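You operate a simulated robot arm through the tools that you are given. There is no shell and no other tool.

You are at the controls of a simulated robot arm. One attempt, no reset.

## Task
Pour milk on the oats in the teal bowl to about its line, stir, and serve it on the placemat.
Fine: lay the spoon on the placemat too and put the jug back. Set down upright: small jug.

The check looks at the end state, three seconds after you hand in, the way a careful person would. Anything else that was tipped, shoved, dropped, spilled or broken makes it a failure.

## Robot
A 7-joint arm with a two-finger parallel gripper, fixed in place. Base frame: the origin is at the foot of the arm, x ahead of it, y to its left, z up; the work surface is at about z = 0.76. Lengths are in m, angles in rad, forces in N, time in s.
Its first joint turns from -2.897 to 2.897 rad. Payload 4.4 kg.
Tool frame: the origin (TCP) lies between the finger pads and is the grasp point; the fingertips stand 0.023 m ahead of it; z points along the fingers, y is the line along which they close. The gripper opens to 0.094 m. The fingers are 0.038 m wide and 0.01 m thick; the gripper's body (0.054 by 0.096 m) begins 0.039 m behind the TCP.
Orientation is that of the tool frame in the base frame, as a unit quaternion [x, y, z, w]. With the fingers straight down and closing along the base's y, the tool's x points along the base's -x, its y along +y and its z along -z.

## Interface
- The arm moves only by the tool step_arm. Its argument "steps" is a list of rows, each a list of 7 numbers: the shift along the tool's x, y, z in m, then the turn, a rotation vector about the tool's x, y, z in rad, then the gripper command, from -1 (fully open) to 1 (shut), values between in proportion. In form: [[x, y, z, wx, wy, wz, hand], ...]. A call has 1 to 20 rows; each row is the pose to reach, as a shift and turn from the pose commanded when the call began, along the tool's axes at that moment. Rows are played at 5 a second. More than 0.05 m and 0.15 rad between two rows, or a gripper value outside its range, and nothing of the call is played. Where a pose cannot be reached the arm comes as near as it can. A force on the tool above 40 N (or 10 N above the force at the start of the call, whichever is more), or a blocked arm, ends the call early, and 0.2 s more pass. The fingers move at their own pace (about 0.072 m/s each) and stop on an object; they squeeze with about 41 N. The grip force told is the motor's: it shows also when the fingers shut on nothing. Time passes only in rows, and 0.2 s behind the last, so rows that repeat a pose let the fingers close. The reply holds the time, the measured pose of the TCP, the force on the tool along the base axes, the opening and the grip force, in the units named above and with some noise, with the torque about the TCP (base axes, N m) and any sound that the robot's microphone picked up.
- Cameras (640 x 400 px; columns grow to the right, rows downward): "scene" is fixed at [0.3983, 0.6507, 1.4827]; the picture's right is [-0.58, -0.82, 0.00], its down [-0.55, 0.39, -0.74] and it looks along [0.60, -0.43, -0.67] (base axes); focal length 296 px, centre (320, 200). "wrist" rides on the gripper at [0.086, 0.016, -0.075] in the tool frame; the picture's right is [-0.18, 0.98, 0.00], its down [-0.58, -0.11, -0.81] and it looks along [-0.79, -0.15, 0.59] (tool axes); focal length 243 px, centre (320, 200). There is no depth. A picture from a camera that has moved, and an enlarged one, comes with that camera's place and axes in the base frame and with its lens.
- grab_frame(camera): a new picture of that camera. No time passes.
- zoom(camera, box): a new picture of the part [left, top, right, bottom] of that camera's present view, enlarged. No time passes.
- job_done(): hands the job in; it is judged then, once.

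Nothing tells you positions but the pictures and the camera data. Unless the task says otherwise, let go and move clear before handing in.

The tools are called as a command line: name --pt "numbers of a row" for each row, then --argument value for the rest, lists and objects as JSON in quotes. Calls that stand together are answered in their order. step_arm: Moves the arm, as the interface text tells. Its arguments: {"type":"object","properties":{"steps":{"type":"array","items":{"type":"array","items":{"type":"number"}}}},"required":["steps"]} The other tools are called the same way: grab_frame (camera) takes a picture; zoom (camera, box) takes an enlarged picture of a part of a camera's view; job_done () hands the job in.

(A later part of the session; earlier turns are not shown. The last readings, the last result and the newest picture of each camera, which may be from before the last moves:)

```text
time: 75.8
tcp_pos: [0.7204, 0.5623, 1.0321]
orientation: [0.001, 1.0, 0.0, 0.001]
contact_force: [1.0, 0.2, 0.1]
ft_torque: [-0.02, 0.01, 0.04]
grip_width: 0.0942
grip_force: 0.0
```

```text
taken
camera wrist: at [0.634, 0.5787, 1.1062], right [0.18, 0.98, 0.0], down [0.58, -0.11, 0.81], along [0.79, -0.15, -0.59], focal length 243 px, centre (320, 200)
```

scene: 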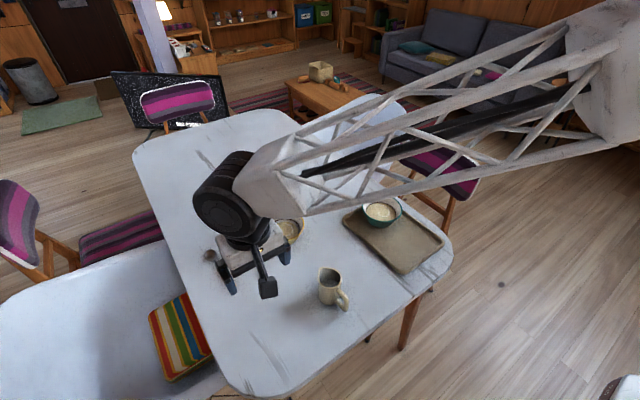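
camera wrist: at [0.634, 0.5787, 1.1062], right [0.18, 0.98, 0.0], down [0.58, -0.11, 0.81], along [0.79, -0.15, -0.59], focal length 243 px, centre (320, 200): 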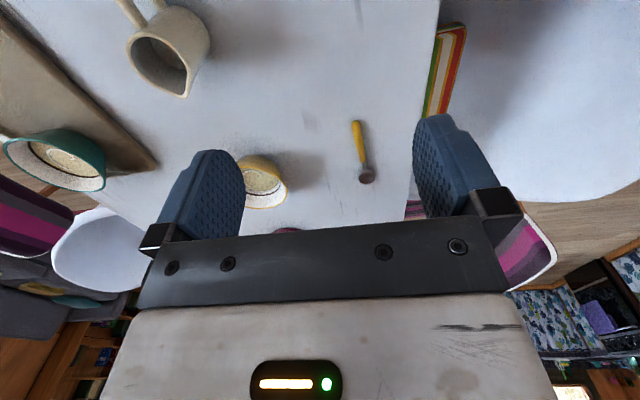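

zoom --camera "wrist" --box '[320, 100, 420, 200]'

zoom --camera "scene" --box '[300, 250, 370, 320]'

```text
4.00 times, centred on (370, 150) of wrist
camera zoom: at [0.634, 0.5787, 1.1062], right [0.18, 0.98, 0.0], down [0.58, -0.11, 0.81], along [0.79, -0.15, -0.59], focal length 970 px, centre (120, 400)
```

zoom: 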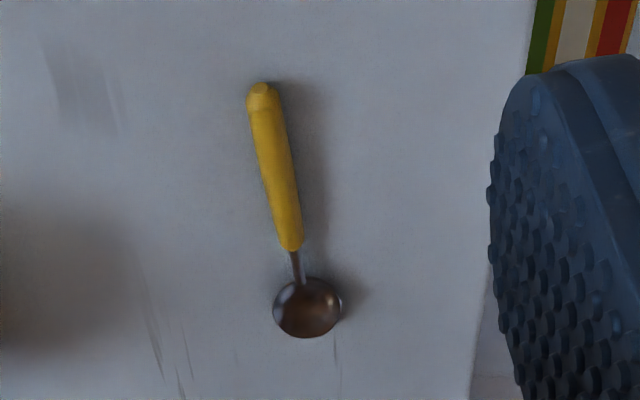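

```text
5.71 times, centred on (335, 285) of scene
camera zoom: at [0.3983, 0.6507, 1.4827], right [-0.58, -0.82, 0.0], down [-0.55, 0.39, -0.74], along [0.6, -0.43, -0.67], focal length 1693 px, centre (234, -286)
```

zoom: 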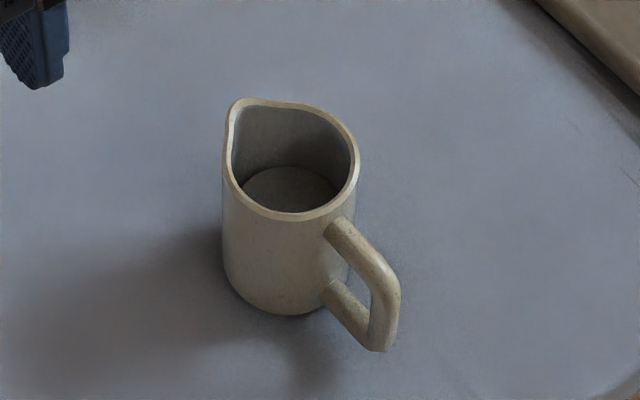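

The jug is upright and back in place. The spoon handle runs from (0.884, 0.590) to (0.977, 0.597), about 13 mm thick, at the edge of reach, so I'll tilt the tool outward about 32° and approach it.

step_arm --pt "-0.027 0.008 0.01 0 0 -0.03 -1" --pt "-0.054 0.016 0.02 0 0 -0.06 -1" --pt "-0.08 0.023 0.03 0 0 -0.087 -1"

step_arm --pt "-0.008 0 0.016 0 -0.112 0 -0.5" --pt "-0.016 0 0.032 0 -0.224 0 0" --pt "-0.024 0 0.048 0 -0.336 0 0.15" --pt "-0.032 0 0.064 0 -0.448 0 0.15" --pt "-0.04 0 0.08 0 -0.56 0 0.15" --pt "-0.04 0 0.08 0 -0.56 0 0.15"

grab_frame --camera "wrist"

grab_frame --camera "scene"

```text
time: 76.6
tcp_pos: [0.7983, 0.5851, 1.001]
orientation: [-0.042, 0.999, 0.0, 0.001]
contact_force: [0.2, -0.3, 0.6]
ft_torque: [0.02, 0.03, -0.04]
grip_width: 0.094
grip_force: 0.1
```

```text
time: 78.0
tcp_pos: [0.8391, 0.5896, 0.9218]
orientation: [-0.041, 0.96, 0.011, 0.278]
contact_force: [-0.1, 0.1, -1.3]
ft_torque: [0.0, -0.02, 0.01]
grip_width: 0.0401
grip_force: 0.1
```

```text
taken
camera wrist: at [0.7249, 0.5958, 0.9382], right [0.07, 0.99, 0.1], down [0.07, -0.1, 0.99], along [0.99, -0.06, -0.08], focal length 243 px, centre (320, 200)
```

wrist: 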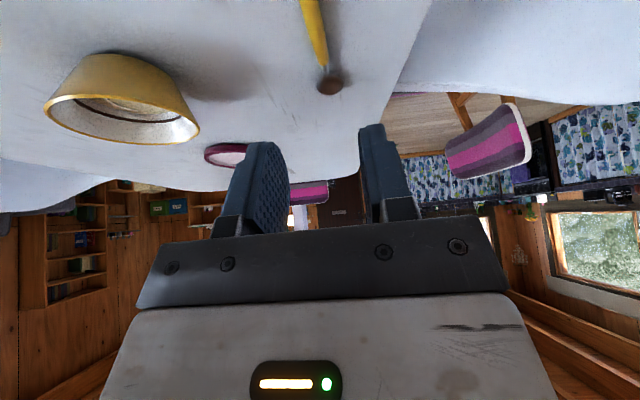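

```text
taken
```

scene: 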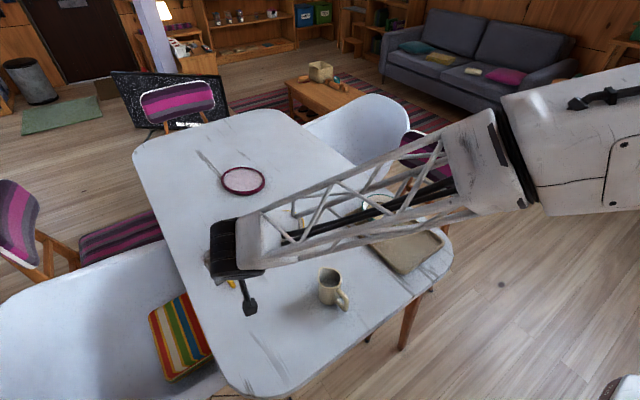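

step_arm --pt "-0.0005 -0.001 0.022 0 0 0 0.15" --pt "-0.001 -0.002 0.044 0 0 0 0.15" --pt "-0.0015 -0.003 0.066 0 0 0 0.15" --pt "-0.002 -0.0038 0.088 0 0 0 0.15" --pt "-0.0024 -0.0038 0.11 0 0 0 0.15" --pt "-0.0024 -0.0038 0.11 0 0 0 0.15"

grab_frame --camera "wrist"

grab_frame --camera "scene"

```text
time: 79.4
tcp_pos: [0.9009, 0.5904, 0.8294]
orientation: [-0.042, 0.96, 0.012, 0.277]
contact_force: [-0.2, 0.0, -0.5]
ft_torque: [0.02, -0.02, 0.02]
grip_width: 0.0399
grip_force: 0.0
```

```text
taken
camera wrist: at [0.7878, 0.5971, 0.8462], right [0.07, 0.99, 0.1], down [0.07, -0.1, 0.99], along [0.99, -0.06, -0.08], focal length 243 px, centre (320, 200)
```

wrist: 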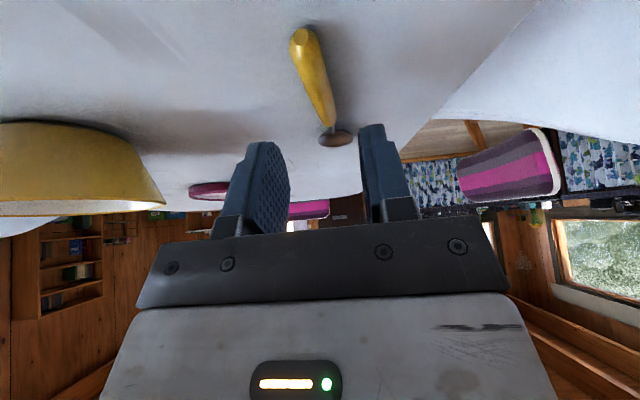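

```text
taken
```

scene: 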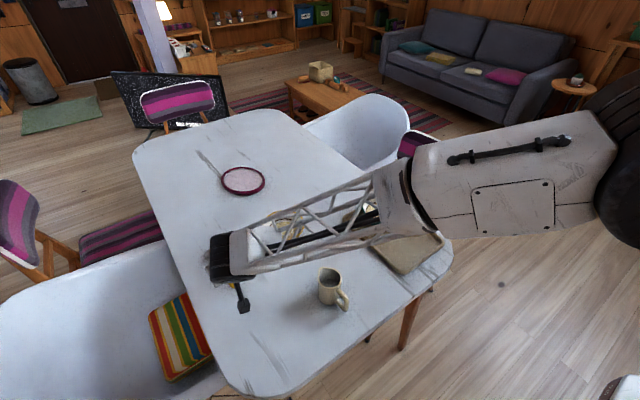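

Alignment with the handle matches. Descending vertically onto it, carefully.

step_arm --pt "0.005 0 0.008 0 0 0 0.15" --pt "0.01 0 0.016 0 0 0 0.15" --pt "0.014 0 0.0223 0 0 0 0.15" --pt "0.018 0 0.0285 0 0 0 0.15" --pt "0.018 0 0.0285 0 0 0 0.15"

grab_frame --camera "wrist"

zoom --camera "scene" --box '[190, 220, 280, 330]'

```text
time: 80.6
tcp_pos: [0.8999, 0.5908, 0.7958]
orientation: [-0.041, 0.96, 0.011, 0.278]
contact_force: [0.3, 0.2, -0.6]
ft_torque: [-0.01, -0.01, 0.01]
grip_width: 0.0397
grip_force: 0.1
```

```text
taken
camera wrist: at [0.787, 0.5961, 0.8125], right [0.07, 0.99, 0.1], down [0.07, -0.1, 0.99], along [0.99, -0.06, -0.08], focal length 243 px, centre (320, 200)
```

wrist: 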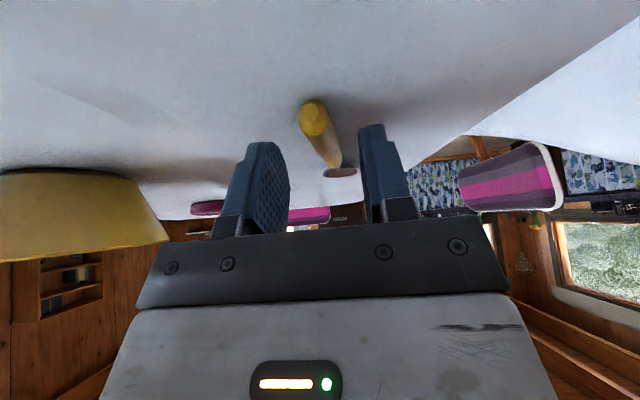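

```text
3.64 times, centred on (235, 275) of scene
camera zoom: at [0.3983, 0.6507, 1.4827], right [-0.58, -0.82, 0.0], down [-0.55, 0.39, -0.74], along [0.6, -0.43, -0.67], focal length 1077 px, centre (629, -73)
```

zoom: 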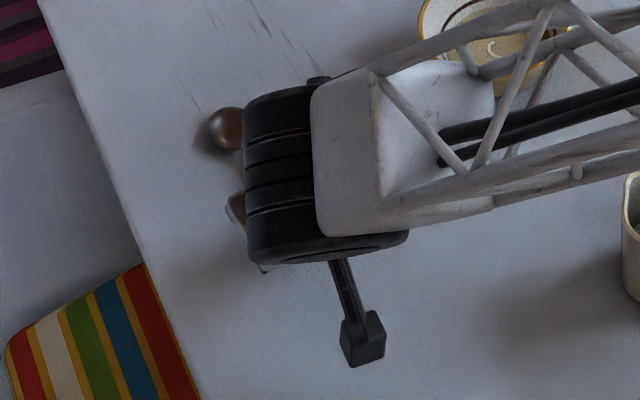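

step_arm --pt "0.0011 0 0.0017 0 0 0 0.15" --pt "0.0021 0 0.0034 0 0 0 0.15" --pt "0.0021 0 0.0034 0 0 0 0.15"

zoom --camera "wrist" --box '[250, 80, 410, 230]'

```text
time: 81.4
tcp_pos: [0.9008, 0.5901, 0.7925]
orientation: [-0.042, 0.96, 0.012, 0.278]
contact_force: [-0.1, -0.2, 1.1]
ft_torque: [-0.01, -0.01, -0.03]
grip_width: 0.0399
grip_force: 0.1
```

```text
2.67 times, centred on (330, 155) of wrist
camera zoom: at [0.7866, 0.5961, 0.8078], right [0.07, 0.99, 0.1], down [0.07, -0.1, 0.99], along [0.99, -0.06, -0.08], focal length 647 px, centre (293, 320)
```

zoom: 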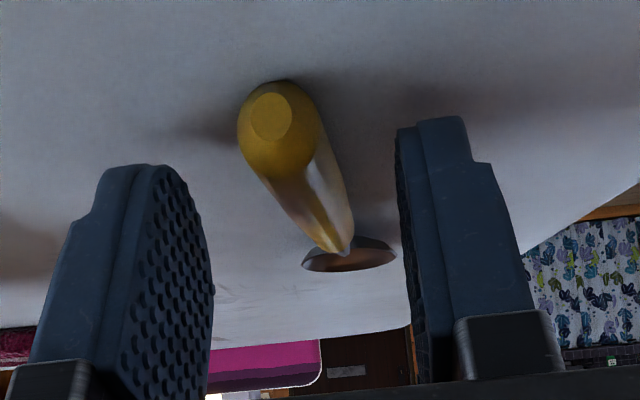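

step_arm --pt "0.0008 0 0.0013 0 0 0 0.15" --pt "0.0016 0 0.0026 0 0 0 0.15" --pt "0.0016 0 0.0026 0 0 0 0.15"

zoom --camera "wrist" --box '[250, 80, 410, 230]'

```text
time: 82.2
tcp_pos: [0.9014, 0.5907, 0.7901]
orientation: [-0.041, 0.96, 0.011, 0.277]
contact_force: [-0.9, -1.5, 8.2]
ft_torque: [0.14, 0.12, 0.06]
grip_width: 0.0393
grip_force: 0.1
```

```text
2.67 times, centred on (330, 155) of wrist
camera zoom: at [0.7873, 0.597, 0.8061], right [0.07, 0.99, 0.1], down [0.07, -0.1, 0.99], along [0.99, -0.06, -0.08], focal length 647 px, centre (293, 320)
```

zoom: 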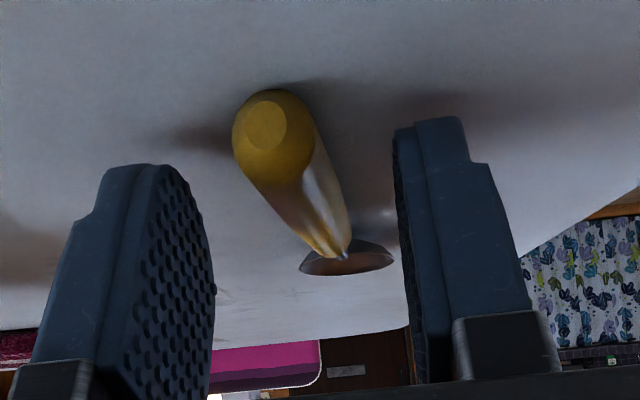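

Fingertips just touched the table (8 N). I relieve that by 1 mm and close on the handle.

step_arm --pt "-0.0005 0 -0.0009 0 0 0 0.15" --pt "-0.0005 0 -0.0009 0 0 0 0.4" --pt "-0.0005 0 -0.0009 0 0 0 0.65" --pt "-0.0005 0 -0.0009 0 0 0 1" --pt "-0.0005 0 -0.0009 0 0 0 1" --pt "-0.0005 0 -0.0009 0 0 0 1"

zoom --camera "wrist" --box '[250, 80, 410, 230]'

```text
time: 83.6
tcp_pos: [0.8996, 0.5907, 0.7906]
orientation: [-0.042, 0.96, 0.012, 0.277]
contact_force: [0.5, 0.6, -0.3]
ft_torque: [-0.05, 0.03, 0.02]
grip_width: 0.0141
grip_force: 41.4
```

```text
2.67 times, centred on (330, 155) of wrist
camera zoom: at [0.7864, 0.5967, 0.8065], right [0.07, 0.99, 0.1], down [0.07, -0.1, 0.99], along [0.99, -0.06, -0.08], focal length 647 px, centre (293, 320)
```

zoom: 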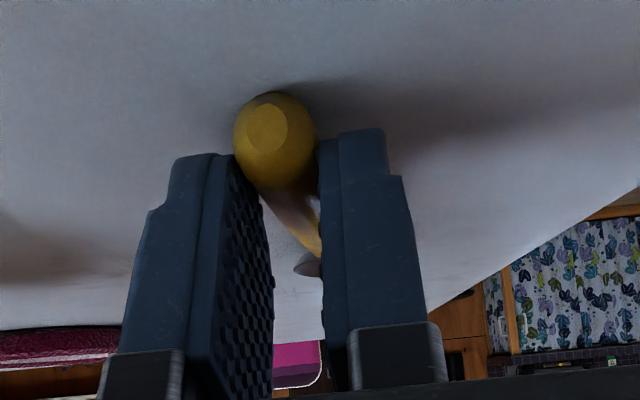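

Gripped (14 mm). Lifting gently and checking how the spoon sits in the fingers.

step_arm --pt "-0.003 0 -0.005 0 0 0 1" --pt "-0.008 0 -0.0127 0 0 0 1" --pt "-0.016 0 -0.0254 0 0 0 1" --pt "-0.024 0 -0.038 0 0 0 1" --pt "-0.032 0 -0.0507 0 0 0 1" --pt "-0.0427 0 -0.0676 0 0 0 1" --pt "-0.0534 0 -0.0846 0 0 0 1" --pt "-0.0534 0 -0.0846 0 0 0 1"

grab_frame --camera "wrist"

grab_frame --camera "scene"

```text
time: 85.4
tcp_pos: [0.8995, 0.5882, 0.891]
orientation: [-0.042, 0.96, 0.011, 0.277]
contact_force: [-0.3, -0.8, -0.8]
ft_torque: [0.02, 0.0, -0.03]
grip_width: 0.0137
grip_force: 41.0
```

```text
taken
camera wrist: at [0.7868, 0.5953, 0.9075], right [0.07, 0.99, 0.1], down [0.07, -0.1, 0.99], along [0.99, -0.06, -0.08], focal length 243 px, centre (320, 200)
```

wrist: 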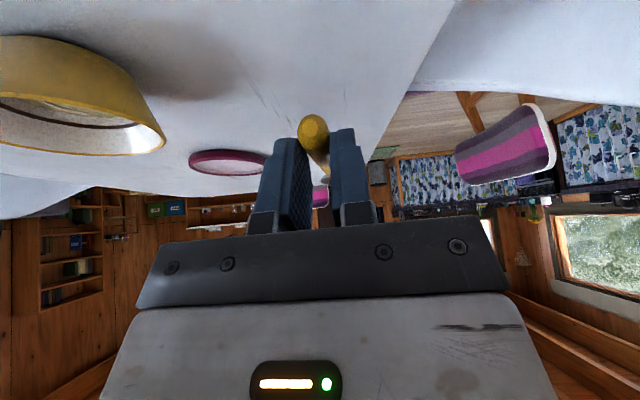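

```text
taken
```

scene: 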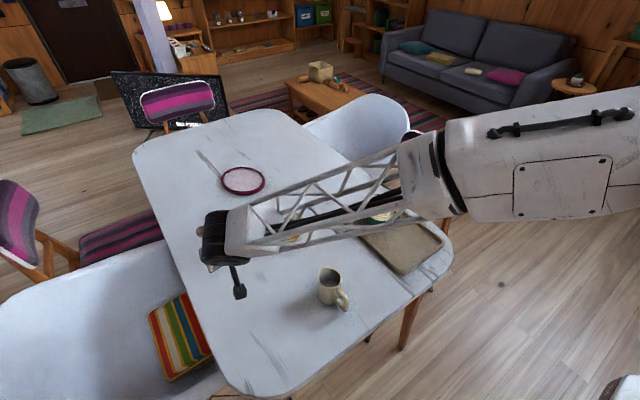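

The spoon is firmly held. I raise it and carry it over toward the teal bowl, staying above everything.

step_arm --pt "0.002 -0.013 -0.014 0 0 0 1" --pt "0.006 -0.038 -0.038 0 0 0 1" --pt "0.011 -0.066 -0.064 0 0 0 1" --pt "0.0155 -0.094 -0.091 0 0 0 1" --pt "0.02 -0.122 -0.118 0 0 0 1" --pt "0.0245 -0.151 -0.145 0 0 0 1" --pt "0.0285 -0.1793 -0.1706 0 0 0 1" --pt "0.0332 -0.2142 -0.1736 0 0 0 1" --pt "0.038 -0.249 -0.1766 0 0 0 1" --pt "0.0427 -0.2839 -0.1796 0 0 0 1" --pt "0.0474 -0.3188 -0.1826 0 0 0 1" --pt "0.0522 -0.3537 -0.1855 0 0 0 1" --pt "0.0569 -0.3885 -0.1885 0 0 0 1" --pt "0.0616 -0.4234 -0.1915 0 0 0 1" --pt "0.0663 -0.4583 -0.1945 0 0 0 1" --pt "0.0695 -0.48 -0.1965 0 0 0 1" --pt "0.0711 -0.4932 -0.1975 0 0 0 1" --pt "0.0711 -0.4932 -0.1975 0 0 0 1"

grab_frame --camera "scene"

grab_frame --camera "wrist"

```text
time: 89.2
tcp_pos: [0.7774, 0.0845, 1.0196]
orientation: [-0.042, 0.96, 0.011, 0.277]
contact_force: [-0.1, 0.3, -0.7]
ft_torque: [-0.01, 0.05, -0.02]
grip_width: 0.0134
grip_force: 41.1
```

```text
taken
```

scene: 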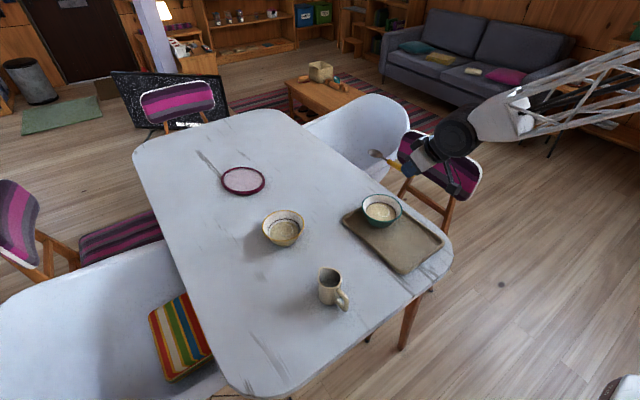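

```text
taken
camera wrist: at [0.6644, 0.0914, 1.0353], right [0.07, 0.99, 0.1], down [0.07, -0.1, 0.99], along [0.99, -0.06, -0.08], focal length 243 px, centre (320, 200)
```

wrist: 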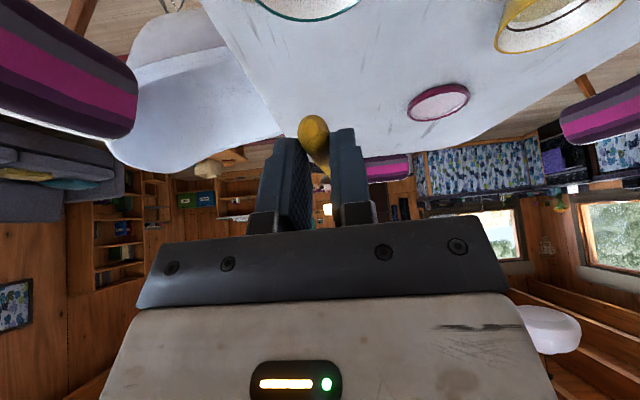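

zoom --camera "scene" --box '[350, 110, 480, 240]'

zoom --camera "wrist" --box '[250, 80, 410, 230]'

```text
3.08 times, centred on (415, 175) of scene
camera zoom: at [0.3983, 0.6507, 1.4827], right [-0.58, -0.82, 0.0], down [-0.55, 0.39, -0.74], along [0.6, -0.43, -0.67], focal length 911 px, centre (28, 277)
```

zoom: 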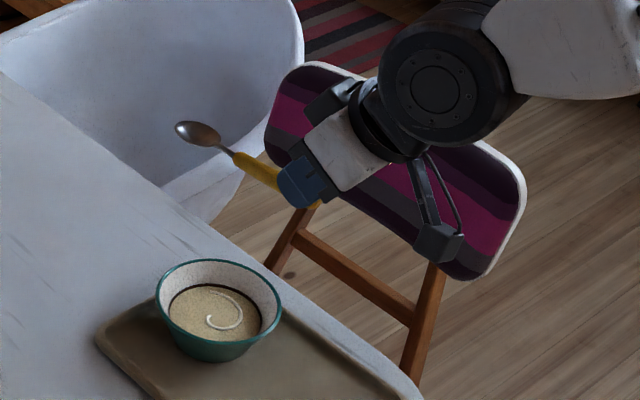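

```text
2.67 times, centred on (330, 155) of wrist
camera zoom: at [0.6644, 0.0914, 1.0353], right [0.07, 0.99, 0.1], down [0.07, -0.1, 0.99], along [0.99, -0.06, -0.08], focal length 647 px, centre (293, 320)
```

zoom: 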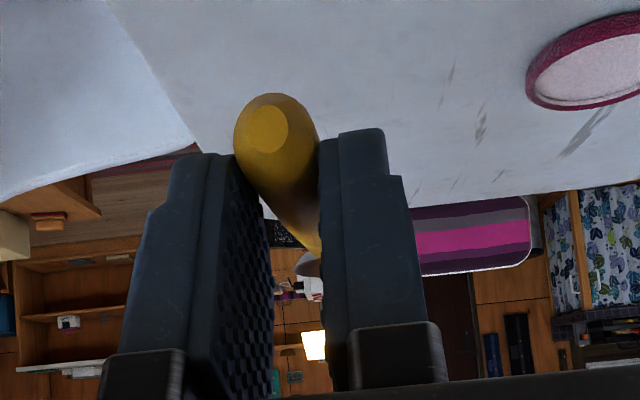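

No slip: the spoon sits exactly as grasped. Now I rotate it to point down into the bowl, still above the rim.

step_arm --pt "0 0 0 0 0.08 0 1" --pt "0 0 0 0 0.19 0 1" --pt "0 0 0 0 0.3 0 1" --pt "0 0 0 0 0.41 0 1" --pt "0 0 0 0 0.52 0 1" --pt "0 0 0 0 0.63 0 1" --pt "0 0 0 0 0.74 0 1" --pt "0 0 0 0 0.85 0 1" --pt "0 0 0 0 0.965 0 1" --pt "0 0 0 0 0.965 0 1"

zoom --camera "scene" --box '[330, 90, 480, 250]'

grab_frame --camera "wrist"

```text
time: 91.4
tcp_pos: [0.7779, 0.0849, 1.0202]
orientation: [-0.042, 0.979, -0.009, -0.201]
contact_force: [-0.8, 0.3, 0.1]
ft_torque: [0.01, 0.04, 0.01]
grip_width: 0.0138
grip_force: 40.9
```

```text
2.50 times, centred on (405, 170) of scene
camera zoom: at [0.3983, 0.6507, 1.4827], right [-0.58, -0.82, 0.0], down [-0.55, 0.39, -0.74], along [0.6, -0.43, -0.67], focal length 740 px, centre (108, 275)
```

zoom: 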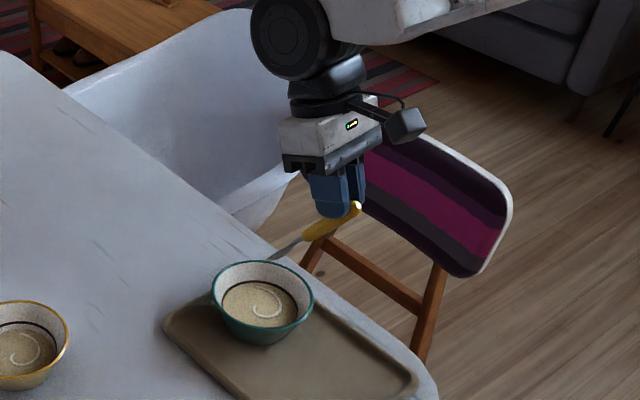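

```text
taken
camera wrist: at [0.7265, 0.0968, 1.1224], right [0.08, 0.99, -0.07], down [0.86, -0.03, 0.51], along [0.51, -0.11, -0.86], focal length 243 px, centre (320, 200)
```

wrist: 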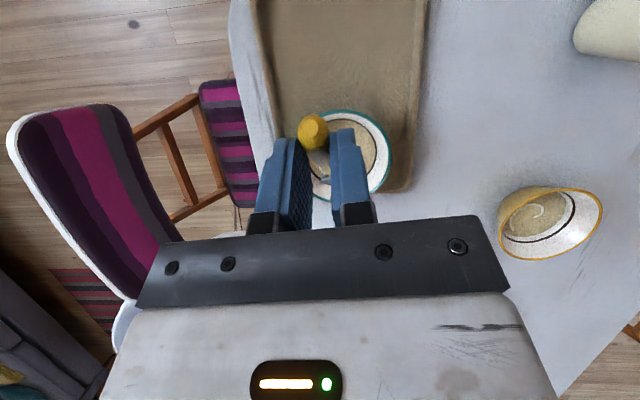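

zoom --camera "wrist" --box '[260, 90, 420, 220]'

zoom --camera "scene" --box '[360, 160, 440, 230]'

```text
3.08 times, centred on (340, 155) of wrist
camera zoom: at [0.7265, 0.0968, 1.1224], right [0.08, 0.99, -0.07], down [0.86, -0.03, 0.51], along [0.51, -0.11, -0.86], focal length 746 px, centre (258, 338)
```

zoom: 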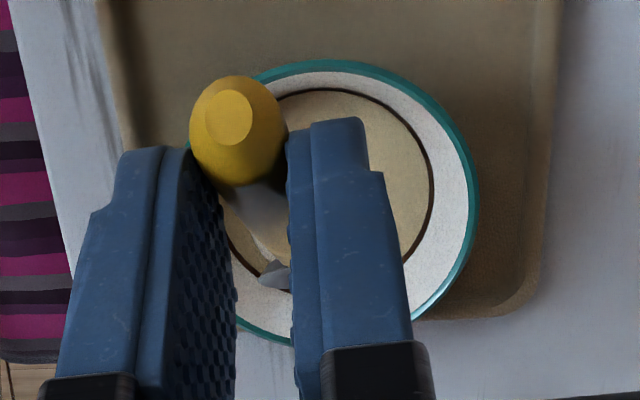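

```text
5.71 times, centred on (400, 195) of scene
camera zoom: at [0.3983, 0.6507, 1.4827], right [-0.58, -0.82, 0.0], down [-0.55, 0.39, -0.74], along [0.6, -0.43, -0.67], focal length 1693 px, centre (-137, 229)
```

zoom: 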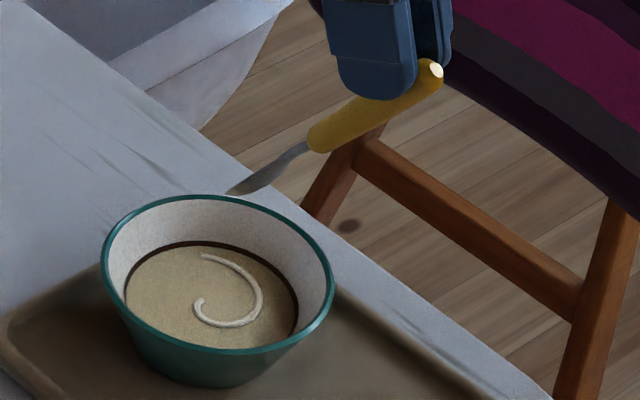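

The spoon tip is centred over the bowl, about 65 mm above its rim. Lowering it into the oats.

step_arm --pt "-0.0079 0 0.0184 0 0 0 1" --pt "-0.0157 0 0.0368 0 0 0 1" --pt "-0.0236 0 0.0552 0 0 0 1" --pt "-0.0295 0 0.0689 0 0 0 1" --pt "-0.0333 0 0.0778 0 0 0 1" --pt "-0.0333 0 0.0778 0 0 0 1"

zoom --camera "scene" --box '[360, 160, 440, 230]'

```text
time: 92.8
tcp_pos: [0.7787, 0.0858, 0.9348]
orientation: [-0.042, 0.979, -0.009, -0.2]
contact_force: [0.3, -0.2, -0.5]
ft_torque: [0.04, 0.02, 0.0]
grip_width: 0.0138
grip_force: 40.8
```

```text
5.71 times, centred on (400, 195) of scene
camera zoom: at [0.3983, 0.6507, 1.4827], right [-0.58, -0.82, 0.0], down [-0.55, 0.39, -0.74], along [0.6, -0.43, -0.67], focal length 1693 px, centre (-137, 229)
```

zoom: 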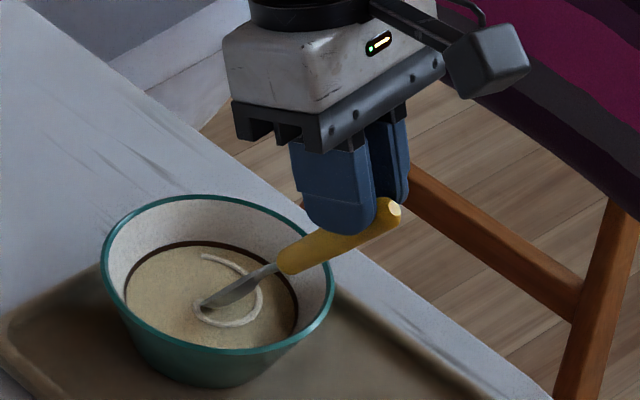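

step_arm --pt "-0.0016 0 0.0037 0 0 0 1" --pt "-0.0032 0 0.0074 0 0 0 1" --pt "-0.0047 0 0.011 0 0 0 1" --pt "-0.0063 0 0.0147 0 0 0 1" --pt "-0.0063 0 0.0147 0 0 0 1"

zoom --camera "scene" --box '[360, 160, 440, 230]'

```text
time: 94.0
tcp_pos: [0.7779, 0.0838, 0.9191]
orientation: [-0.042, 0.979, -0.009, -0.2]
contact_force: [-0.5, 0.2, -0.9]
ft_torque: [0.0, -0.01, 0.0]
grip_width: 0.0138
grip_force: 40.9
```

```text
5.71 times, centred on (400, 195) of scene
camera zoom: at [0.3983, 0.6507, 1.4827], right [-0.58, -0.82, 0.0], down [-0.55, 0.39, -0.74], along [0.6, -0.43, -0.67], focal length 1693 px, centre (-137, 229)
```

zoom: 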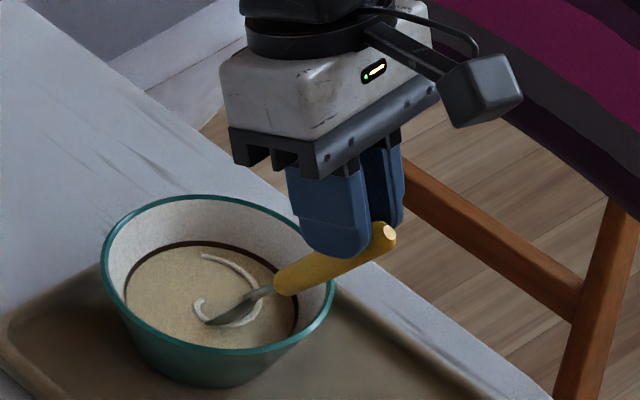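

The tip is slightly submerged with no contact yet. I lower 6 mm more and then start stirring in circles.

step_arm --pt "-0.0008 0 0.0018 0 0 0 1" --pt "-0.0016 0 0.0037 0 0 0 1" --pt "-0.0024 0 0.0055 0 0 0 1" --pt "-0.0024 0 0.0055 0 0 0 1"

zoom --camera "scene" --box '[360, 170, 410, 230]'

```text
time: 95.0
tcp_pos: [0.7781, 0.0845, 0.9136]
orientation: [-0.042, 0.979, -0.009, -0.199]
contact_force: [-0.1, 0.4, -1.2]
ft_torque: [-0.01, 0.0, -0.01]
grip_width: 0.0135
grip_force: 40.6
```

```text
6.67 times, centred on (385, 200) of scene
camera zoom: at [0.3983, 0.6507, 1.4827], right [-0.58, -0.82, 0.0], down [-0.55, 0.39, -0.74], along [0.6, -0.43, -0.67], focal length 1975 px, centre (-113, 200)
```

zoom: 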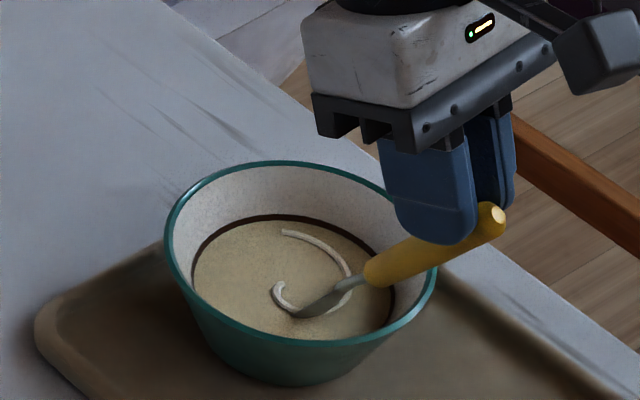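

step_arm --pt "-0.008 -0.0007 -0.0035 0 0 0 1" --pt "-0.0165 -0.0015 -0.0071 0 0 0 1" --pt "-0.015 0.0076 -0.0064 0 0 0 1" --pt "-0.0095 0.0148 -0.0041 0 0 0 1" --pt "-0.0014 0.0179 -0.0006 0 0 0 1" --pt "0.007 0.0163 0.003 0 0 0 1" --pt "0.0136 0.0103 0.0058 0 0 0 1" --pt "0.0165 0.0015 0.0071 0 0 0 1" --pt "0.015 -0.0076 0.0064 0 0 0 1" --pt "0.0095 -0.0148 0.0041 0 0 0 1" --pt "0.0014 -0.0179 0.0006 0 0 0 1" --pt "-0.007 -0.0163 -0.003 0 0 0 1" --pt "-0.0136 -0.0103 -0.0058 0 0 0 1" --pt "-0.0165 -0.0015 -0.0071 0 0 0 1" --pt "-0.015 0.0076 -0.0064 0 0 0 1" --pt "-0.0095 0.0148 -0.0041 0 0 0 1" --pt "-0.0014 0.0179 -0.0006 0 0 0 1" --pt "0 0.008 0 0 0 0 1" --pt "0 0 0 0 0 0 1"

zoom --camera "scene" --box '[360, 170, 410, 230]'

```text
time: 99.0
tcp_pos: [0.7781, 0.0847, 0.9124]
orientation: [-0.041, 0.979, -0.009, -0.2]
contact_force: [-0.6, 0.1, 0.4]
ft_torque: [-0.02, 0.03, 0.0]
grip_width: 0.0139
grip_force: 41.0
```

```text
6.67 times, centred on (385, 200) of scene
camera zoom: at [0.3983, 0.6507, 1.4827], right [-0.58, -0.82, 0.0], down [-0.55, 0.39, -0.74], along [0.6, -0.43, -0.67], focal length 1975 px, centre (-113, 200)
```

zoom: 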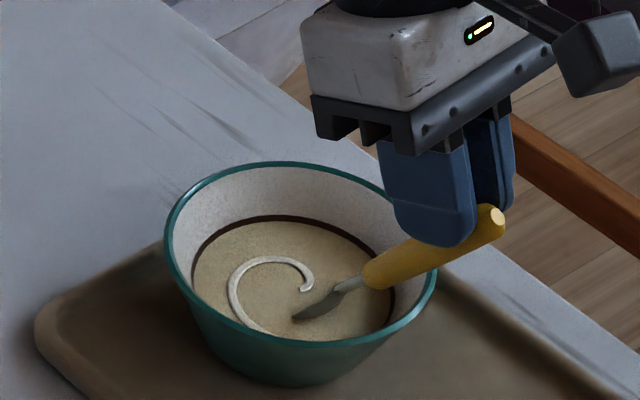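

The swirl turned with the spoon, so stirring takes effect. A few more rounds.

step_arm --pt "-0.0165 -0.0015 -0.0071 0 0 0 1" --pt "-0.015 0.0076 -0.0064 0 0 0 1" --pt "-0.0095 0.0148 -0.0041 0 0 0 1" --pt "-0.0014 0.0179 -0.0006 0 0 0 1" --pt "0.007 0.0163 0.003 0 0 0 1" --pt "0.0136 0.0103 0.0058 0 0 0 1" --pt "0.0165 0.0015 0.0071 0 0 0 1" --pt "0.015 -0.0076 0.0064 0 0 0 1" --pt "0.0095 -0.0148 0.0041 0 0 0 1" --pt "0.0014 -0.0179 0.0006 0 0 0 1" --pt "-0.007 -0.0163 -0.003 0 0 0 1" --pt "-0.0136 -0.0103 -0.0058 0 0 0 1" --pt "-0.0165 -0.0015 -0.0071 0 0 0 1" --pt "-0.015 0.0076 -0.0064 0 0 0 1" --pt "-0.0095 0.0148 -0.0041 0 0 0 1" --pt "-0.0014 0.0179 -0.0006 0 0 0 1" --pt "0.007 0.0163 0.003 0 0 0 1" --pt "0.0136 0.0103 0.0058 0 0 0 1" --pt "0.0165 0.0015 0.0071 0 0 0 1" --pt "0 0 0 0 0 0 1"

zoom --camera "scene" --box '[360, 170, 410, 230]'

step_arm --pt "-0.0165 -0.0015 -0.0071 0 0 0 1" --pt "-0.015 0.0076 -0.0064 0 0 0 1" --pt "-0.0095 0.0148 -0.0041 0 0 0 1" --pt "-0.0014 0.0179 -0.0006 0 0 0 1" --pt "0.007 0.0163 0.003 0 0 0 1" --pt "0.0136 0.0103 0.0058 0 0 0 1" --pt "0.0165 0.0015 0.0071 0 0 0 1" --pt "0.015 -0.0076 0.0064 0 0 0 1" --pt "0.0095 -0.0148 0.0041 0 0 0 1" --pt "0.0014 -0.0179 0.0006 0 0 0 1" --pt "-0.007 -0.0163 -0.003 0 0 0 1" --pt "-0.0136 -0.0103 -0.0058 0 0 0 1" --pt "-0.0165 -0.0015 -0.0071 0 0 0 1" --pt "-0.015 0.0076 -0.0064 0 0 0 1" --pt "-0.0095 0.0148 -0.0041 0 0 0 1" --pt "-0.0014 0.0179 -0.0006 0 0 0 1" --pt "0.007 0.0163 0.003 0 0 0 1" --pt "0.0136 0.0103 0.0058 0 0 0 1" --pt "0.0165 0.0015 0.0071 0 0 0 1" --pt "0 0 0 0 0 0 1"

zoom --camera "scene" --box '[360, 170, 410, 230]'

```text
time: 103.2
tcp_pos: [0.7776, 0.0841, 0.9141]
orientation: [-0.042, 0.979, -0.01, -0.199]
contact_force: [0.6, 0.2, -0.2]
ft_torque: [0.0, 0.01, 0.01]
grip_width: 0.014
grip_force: 41.2
```

```text
6.67 times, centred on (385, 200) of scene
camera zoom: at [0.3983, 0.6507, 1.4827], right [-0.58, -0.82, 0.0], down [-0.55, 0.39, -0.74], along [0.6, -0.43, -0.67], focal length 1975 px, centre (-113, 200)
```

zoom: 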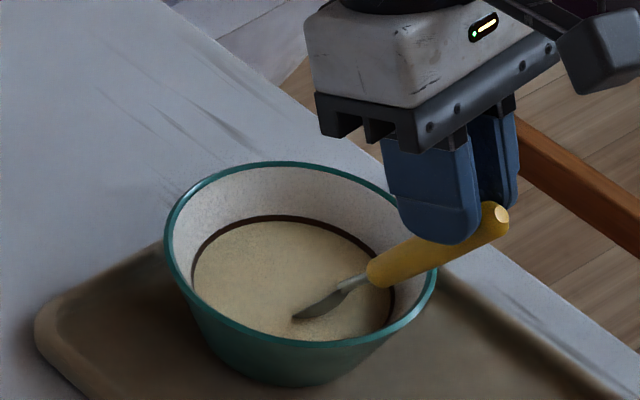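

```text
time: 107.4
tcp_pos: [0.7776, 0.0849, 0.9139]
orientation: [-0.042, 0.979, -0.008, -0.2]
contact_force: [-1.1, -0.3, -0.4]
ft_torque: [-0.01, 0.01, -0.02]
grip_width: 0.0137
grip_force: 41.3
```

```text
6.67 times, centred on (385, 200) of scene
camera zoom: at [0.3983, 0.6507, 1.4827], right [-0.58, -0.82, 0.0], down [-0.55, 0.39, -0.74], along [0.6, -0.43, -0.67], focal length 1975 px, centre (-113, 200)
```

zoom: 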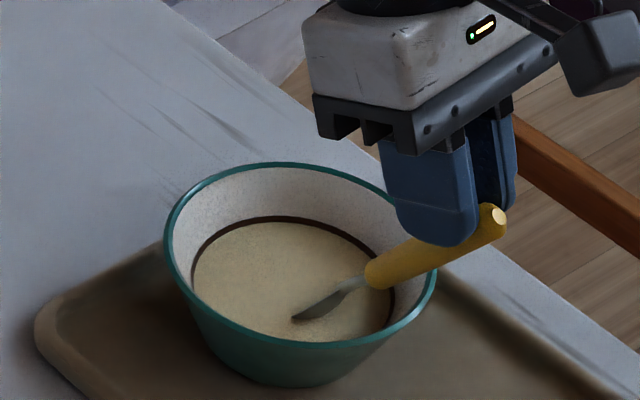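

The swirl has blended into an even mixture: it is stirred. I lift the spoon straight out and look at the mat to choose where to lay it.

step_arm --pt "0.002 0 -0.0046 0 0 0 1" --pt "0.0059 0 -0.0138 0 0 0 1" --pt "0.0118 0 -0.0276 0 0 0 1" --pt "0.0197 0 -0.046 0 0 0 1" --pt "0.0295 0 -0.0689 0 0 0 1" --pt "0.0394 0 -0.0919 0 0 0 1" --pt "0.0394 0 -0.0919 0 0 0 1" --pt "0.0394 0 -0.0919 0 0 0 1" --pt "0.0394 0 -0.0919 0 0 0 1" --pt "0.0394 0 -0.0919 0 0 0 1"

zoom --camera "scene" --box '[340, 170, 460, 280]'

grab_frame --camera "wrist"

```text
time: 109.6
tcp_pos: [0.7766, 0.0839, 1.0136]
orientation: [-0.042, 0.979, -0.009, -0.2]
contact_force: [0.4, 0.0, -0.4]
ft_torque: [0.02, 0.02, 0.0]
grip_width: 0.0137
grip_force: 41.0
```

```text
3.64 times, centred on (400, 225) of scene
camera zoom: at [0.3983, 0.6507, 1.4827], right [-0.58, -0.82, 0.0], down [-0.55, 0.39, -0.74], along [0.6, -0.43, -0.67], focal length 1077 px, centre (29, 109)
```

zoom: 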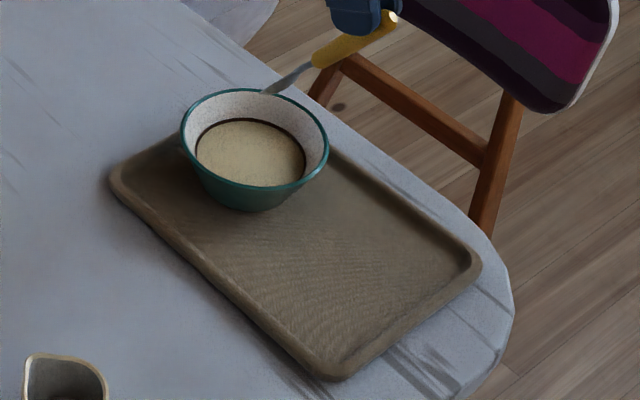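

```text
taken
camera wrist: at [0.7254, 0.0965, 1.115], right [0.08, 0.99, -0.07], down [0.86, -0.03, 0.51], along [0.51, -0.11, -0.85], focal length 243 px, centre (320, 200)
```

wrist: 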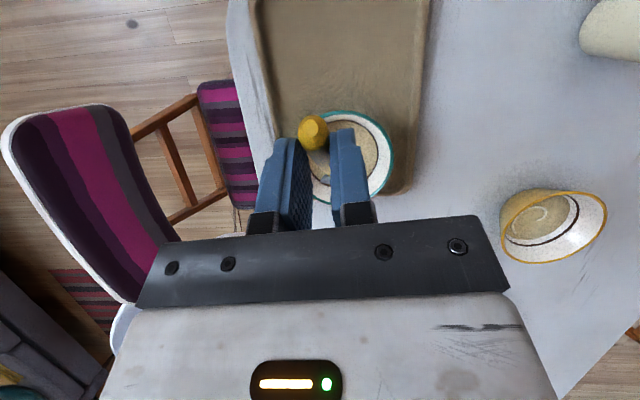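

The mat spans roughly x 0.653–0.925, y −0.008–0.184; the free area is on the near side of the bowl. I bring the spoon back to horizontal, then yaw it to lie diagonally there.

step_arm --pt "0 0 0 0 -0.08 0 1" --pt "0 0 0 0 -0.19 0 1" --pt "0 0 0 0 -0.3 0 1" --pt "0 0 0 0 -0.41 0 1" --pt "0 0 0 0 -0.52 0 1" --pt "0 0 0 0 -0.63 0 1" --pt "0 0 0 0 -0.74 0 1" --pt "0 0 0 0 -0.85 0 1" --pt "0 0 0 0 -0.965 0 1" --pt "0 0 0 0 -0.965 0 1"

step_arm --pt "0 0 0 0.0651 0 0.1032 1" --pt "0 0 0 0.1303 0 0.2063 1" --pt "0 0 0 0.1955 0 0.3095 1" --pt "0 0 0 0.2606 0 0.4126 1" --pt "0 0 0 0.3258 0 0.5158 1" --pt "0 0 0 0.3909 0 0.619 1" --pt "0 0 0 0.4561 0 0.7221 1" --pt "0 0 0 0.5212 0 0.8253 1" --pt "0 0 0 0.5864 0 0.9284 1" --pt "0 0 0 0.6515 0 1.0316 1" --pt "0 0 0 0.6515 0 1.0316 1"

grab_frame --camera "scene"

grab_frame --camera "wrist"

```text
time: 111.8
tcp_pos: [0.7773, 0.0839, 1.0124]
orientation: [-0.042, 0.96, 0.012, 0.277]
contact_force: [-0.2, 0.3, -0.9]
ft_torque: [0.0, 0.03, 0.0]
grip_width: 0.0139
grip_force: 41.0
```

```text
time: 114.2
tcp_pos: [0.7773, 0.085, 1.0133]
orientation: [0.516, 0.81, -0.15, 0.234]
contact_force: [-0.3, 0.0, -0.8]
ft_torque: [0.0, 0.02, 0.01]
grip_width: 0.014
grip_force: 41.3
```

```text
taken
```

scene: 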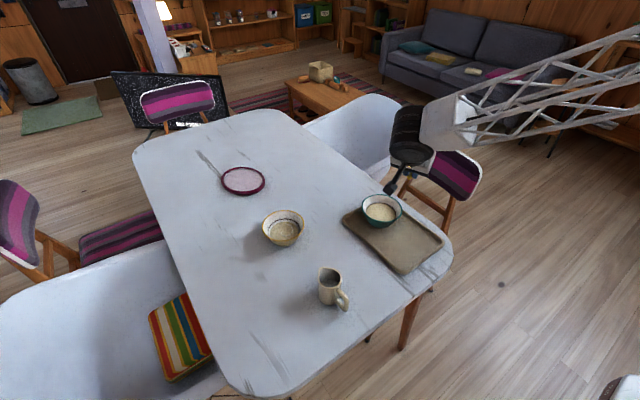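

```text
taken
camera wrist: at [0.7449, 0.1939, 1.0297], right [0.96, 0.27, 0.1], down [-0.07, -0.1, 0.99], along [0.28, -0.96, -0.08], focal length 243 px, centre (320, 200)
```

wrist: 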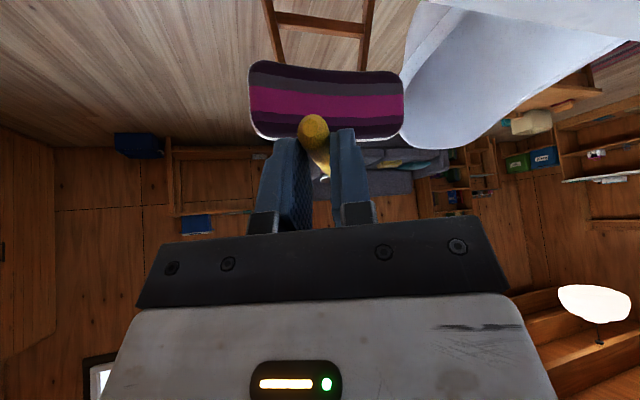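

step_arm --pt "0.0188 -0.0107 -0.0119 0 0 0 1" --pt "0.0376 -0.0214 -0.0237 0 0 0 1" --pt "0.0563 -0.032 -0.0356 0 0 0 1" --pt "0.0751 -0.0427 -0.0474 0 0 0 1" --pt "0.0914 -0.0427 -0.0216 0 0 0 1" --pt "0.1077 -0.0427 0.0042 0 0 0 1" --pt "0.124 -0.0427 0.03 0 0 0 1" --pt "0.1404 -0.0427 0.0558 0 0 0 1" --pt "0.1568 -0.0427 0.0818 0 0 0 1" --pt "0.1568 -0.0427 0.0818 0 0 0 1"

zoom --camera "scene" --box '[340, 150, 480, 290]'

grab_frame --camera "wrist"

```text
time: 116.4
tcp_pos: [0.7001, 0.1471, 0.8612]
orientation: [0.515, 0.811, -0.149, 0.235]
contact_force: [-0.9, -0.8, -0.6]
ft_torque: [0.03, 0.06, -0.02]
grip_width: 0.0138
grip_force: 40.6
```

```text
2.86 times, centred on (410, 220) of scene
camera zoom: at [0.3983, 0.6507, 1.4827], right [-0.58, -0.82, 0.0], down [-0.55, 0.39, -0.74], along [0.6, -0.43, -0.67], focal length 846 px, centre (63, 143)
```

zoom: 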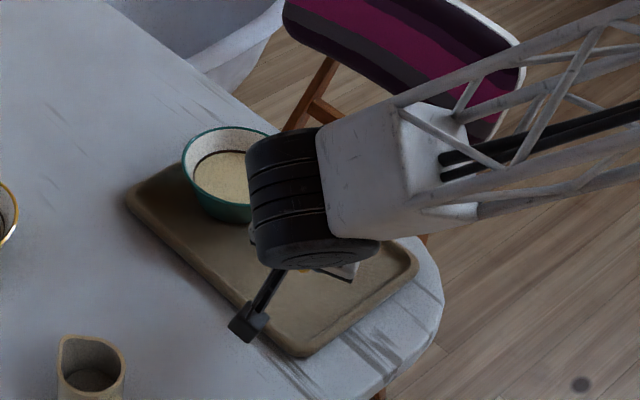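

```text
taken
camera wrist: at [0.6663, 0.2561, 0.8753], right [0.96, 0.27, 0.1], down [-0.07, -0.1, 0.99], along [0.28, -0.96, -0.08], focal length 243 px, centre (320, 200)
```

wrist: 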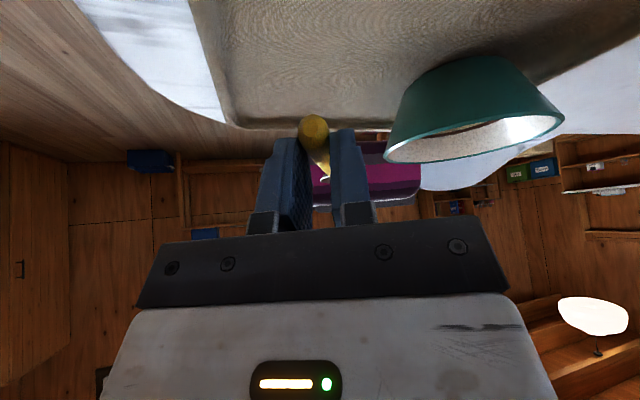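

step_arm --pt "0.008 0 0.0127 0 0 0 1" --pt "0.016 0 0.0253 0 0 0 1" --pt "0.0235 0 0.0372 0 0 0 1" --pt "0.0299 0 0.0473 0 0 0 1" --pt "0.0299 0 0.0473 0 0 0 1"

grab_frame --camera "wrist"

zoom --camera "scene" --box '[340, 150, 480, 290]'

```text
time: 117.6
tcp_pos: [0.7007, 0.1474, 0.805]
orientation: [0.516, 0.81, -0.151, 0.235]
contact_force: [1.0, -0.4, -0.5]
ft_torque: [0.04, 0.0, 0.04]
grip_width: 0.0137
grip_force: 40.6
```

```text
taken
camera wrist: at [0.6682, 0.2553, 0.8207], right [0.96, 0.27, 0.1], down [-0.07, -0.1, 0.99], along [0.28, -0.96, -0.08], focal length 243 px, centre (320, 200)
```

wrist: 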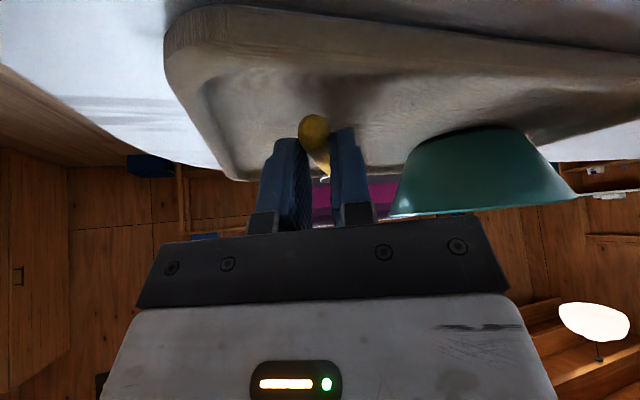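

```text
2.86 times, centred on (410, 220) of scene
camera zoom: at [0.3983, 0.6507, 1.4827], right [-0.58, -0.82, 0.0], down [-0.55, 0.39, -0.74], along [0.6, -0.43, -0.67], focal length 846 px, centre (63, 143)
```

zoom: 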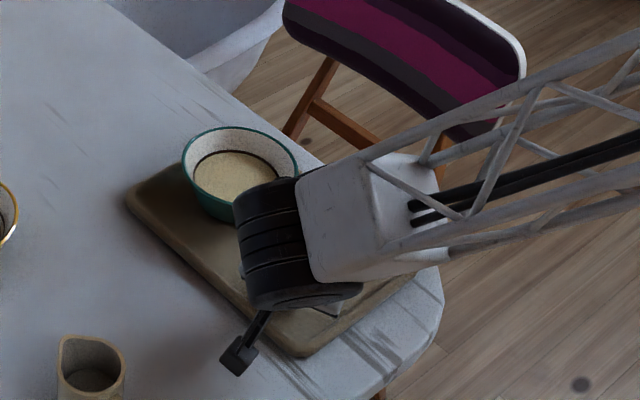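

step_arm --pt "0.0011 0 0.0017 0 0 0 1" --pt "0.0021 0 0.0034 0 0 0 1" --pt "0.0027 0 0.0042 0 0 0 1" --pt "0.0027 0 0.0042 0 0 0 1"

zoom --camera "wrist" --box '[160, 0, 480, 220]'

```text
time: 118.6
tcp_pos: [0.7018, 0.1472, 0.7987]
orientation: [0.515, 0.811, -0.149, 0.234]
contact_force: [-1.0, -0.5, -0.6]
ft_torque: [0.06, 0.01, 0.02]
grip_width: 0.0138
grip_force: 40.9
```

```text
1.82 times, centred on (320, 110) of wrist
camera zoom: at [0.6685, 0.2557, 0.8161], right [0.96, 0.27, 0.1], down [-0.07, -0.1, 0.99], along [0.28, -0.96, -0.08], focal length 441 px, centre (320, 364)
```

zoom: 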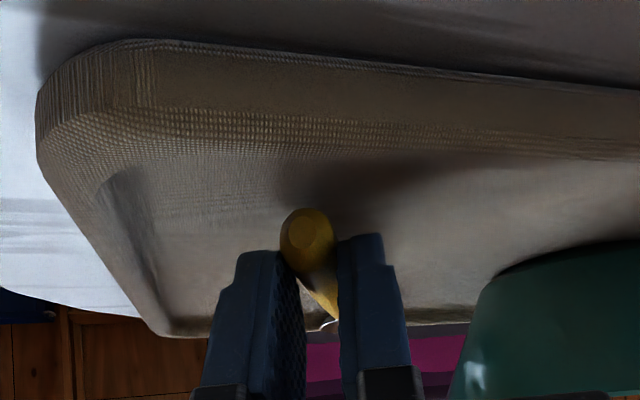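

step_arm --pt "0.0005 0 0.0008 0 0 0 1" --pt "0.0008 0 0.0013 0 0 0 1" --pt "0.0008 0 0.0013 0 0 0 1"

```text
time: 119.4
tcp_pos: [0.7009, 0.147, 0.797]
orientation: [0.516, 0.81, -0.149, 0.234]
contact_force: [0.8, 0.3, 0.5]
ft_torque: [0.03, 0.0, 0.01]
grip_width: 0.0137
grip_force: 40.9
```

step_arm --pt "0.0004 0 0.0006 0 0 0 1" --pt "0.0007 0 0.0011 0 0 0 1" --pt "0.0007 0 0.0011 0 0 0 1"

```text
time: 120.2
tcp_pos: [0.7011, 0.1469, 0.7951]
orientation: [0.516, 0.81, -0.15, 0.235]
contact_force: [-0.2, -0.2, -1.5]
ft_torque: [0.05, 0.02, -0.02]
grip_width: 0.0136
grip_force: 41.0
```

step_arm --pt "0.0003 0 0.0004 0 0 0 1" --pt "0.0005 0 0.0008 0 0 0 1" --pt "0.0005 0 0.0008 0 0 0 1"

zoom --camera "wrist" --box '[160, 0, 480, 220]'

```text
time: 121.0
tcp_pos: [0.7016, 0.1474, 0.7963]
orientation: [0.516, 0.81, -0.15, 0.234]
contact_force: [-0.7, -0.7, 3.3]
ft_torque: [-0.28, -0.17, 0.03]
grip_width: 0.0139
grip_force: 41.4
```

```text
1.82 times, centred on (320, 110) of wrist
camera zoom: at [0.6681, 0.2557, 0.8123], right [0.96, 0.27, 0.1], down [-0.07, -0.1, 0.99], along [0.28, -0.96, -0.08], focal length 441 px, centre (320, 364)
```

zoom: 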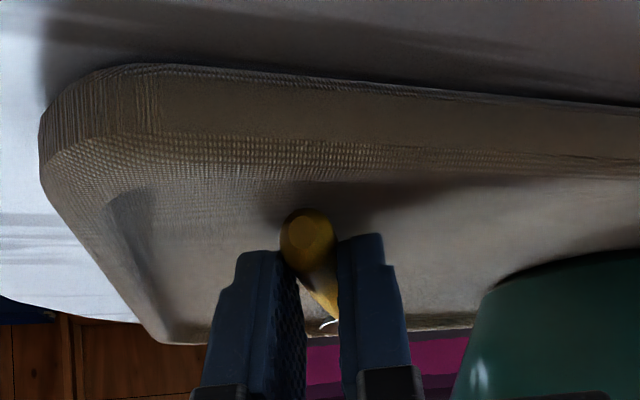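

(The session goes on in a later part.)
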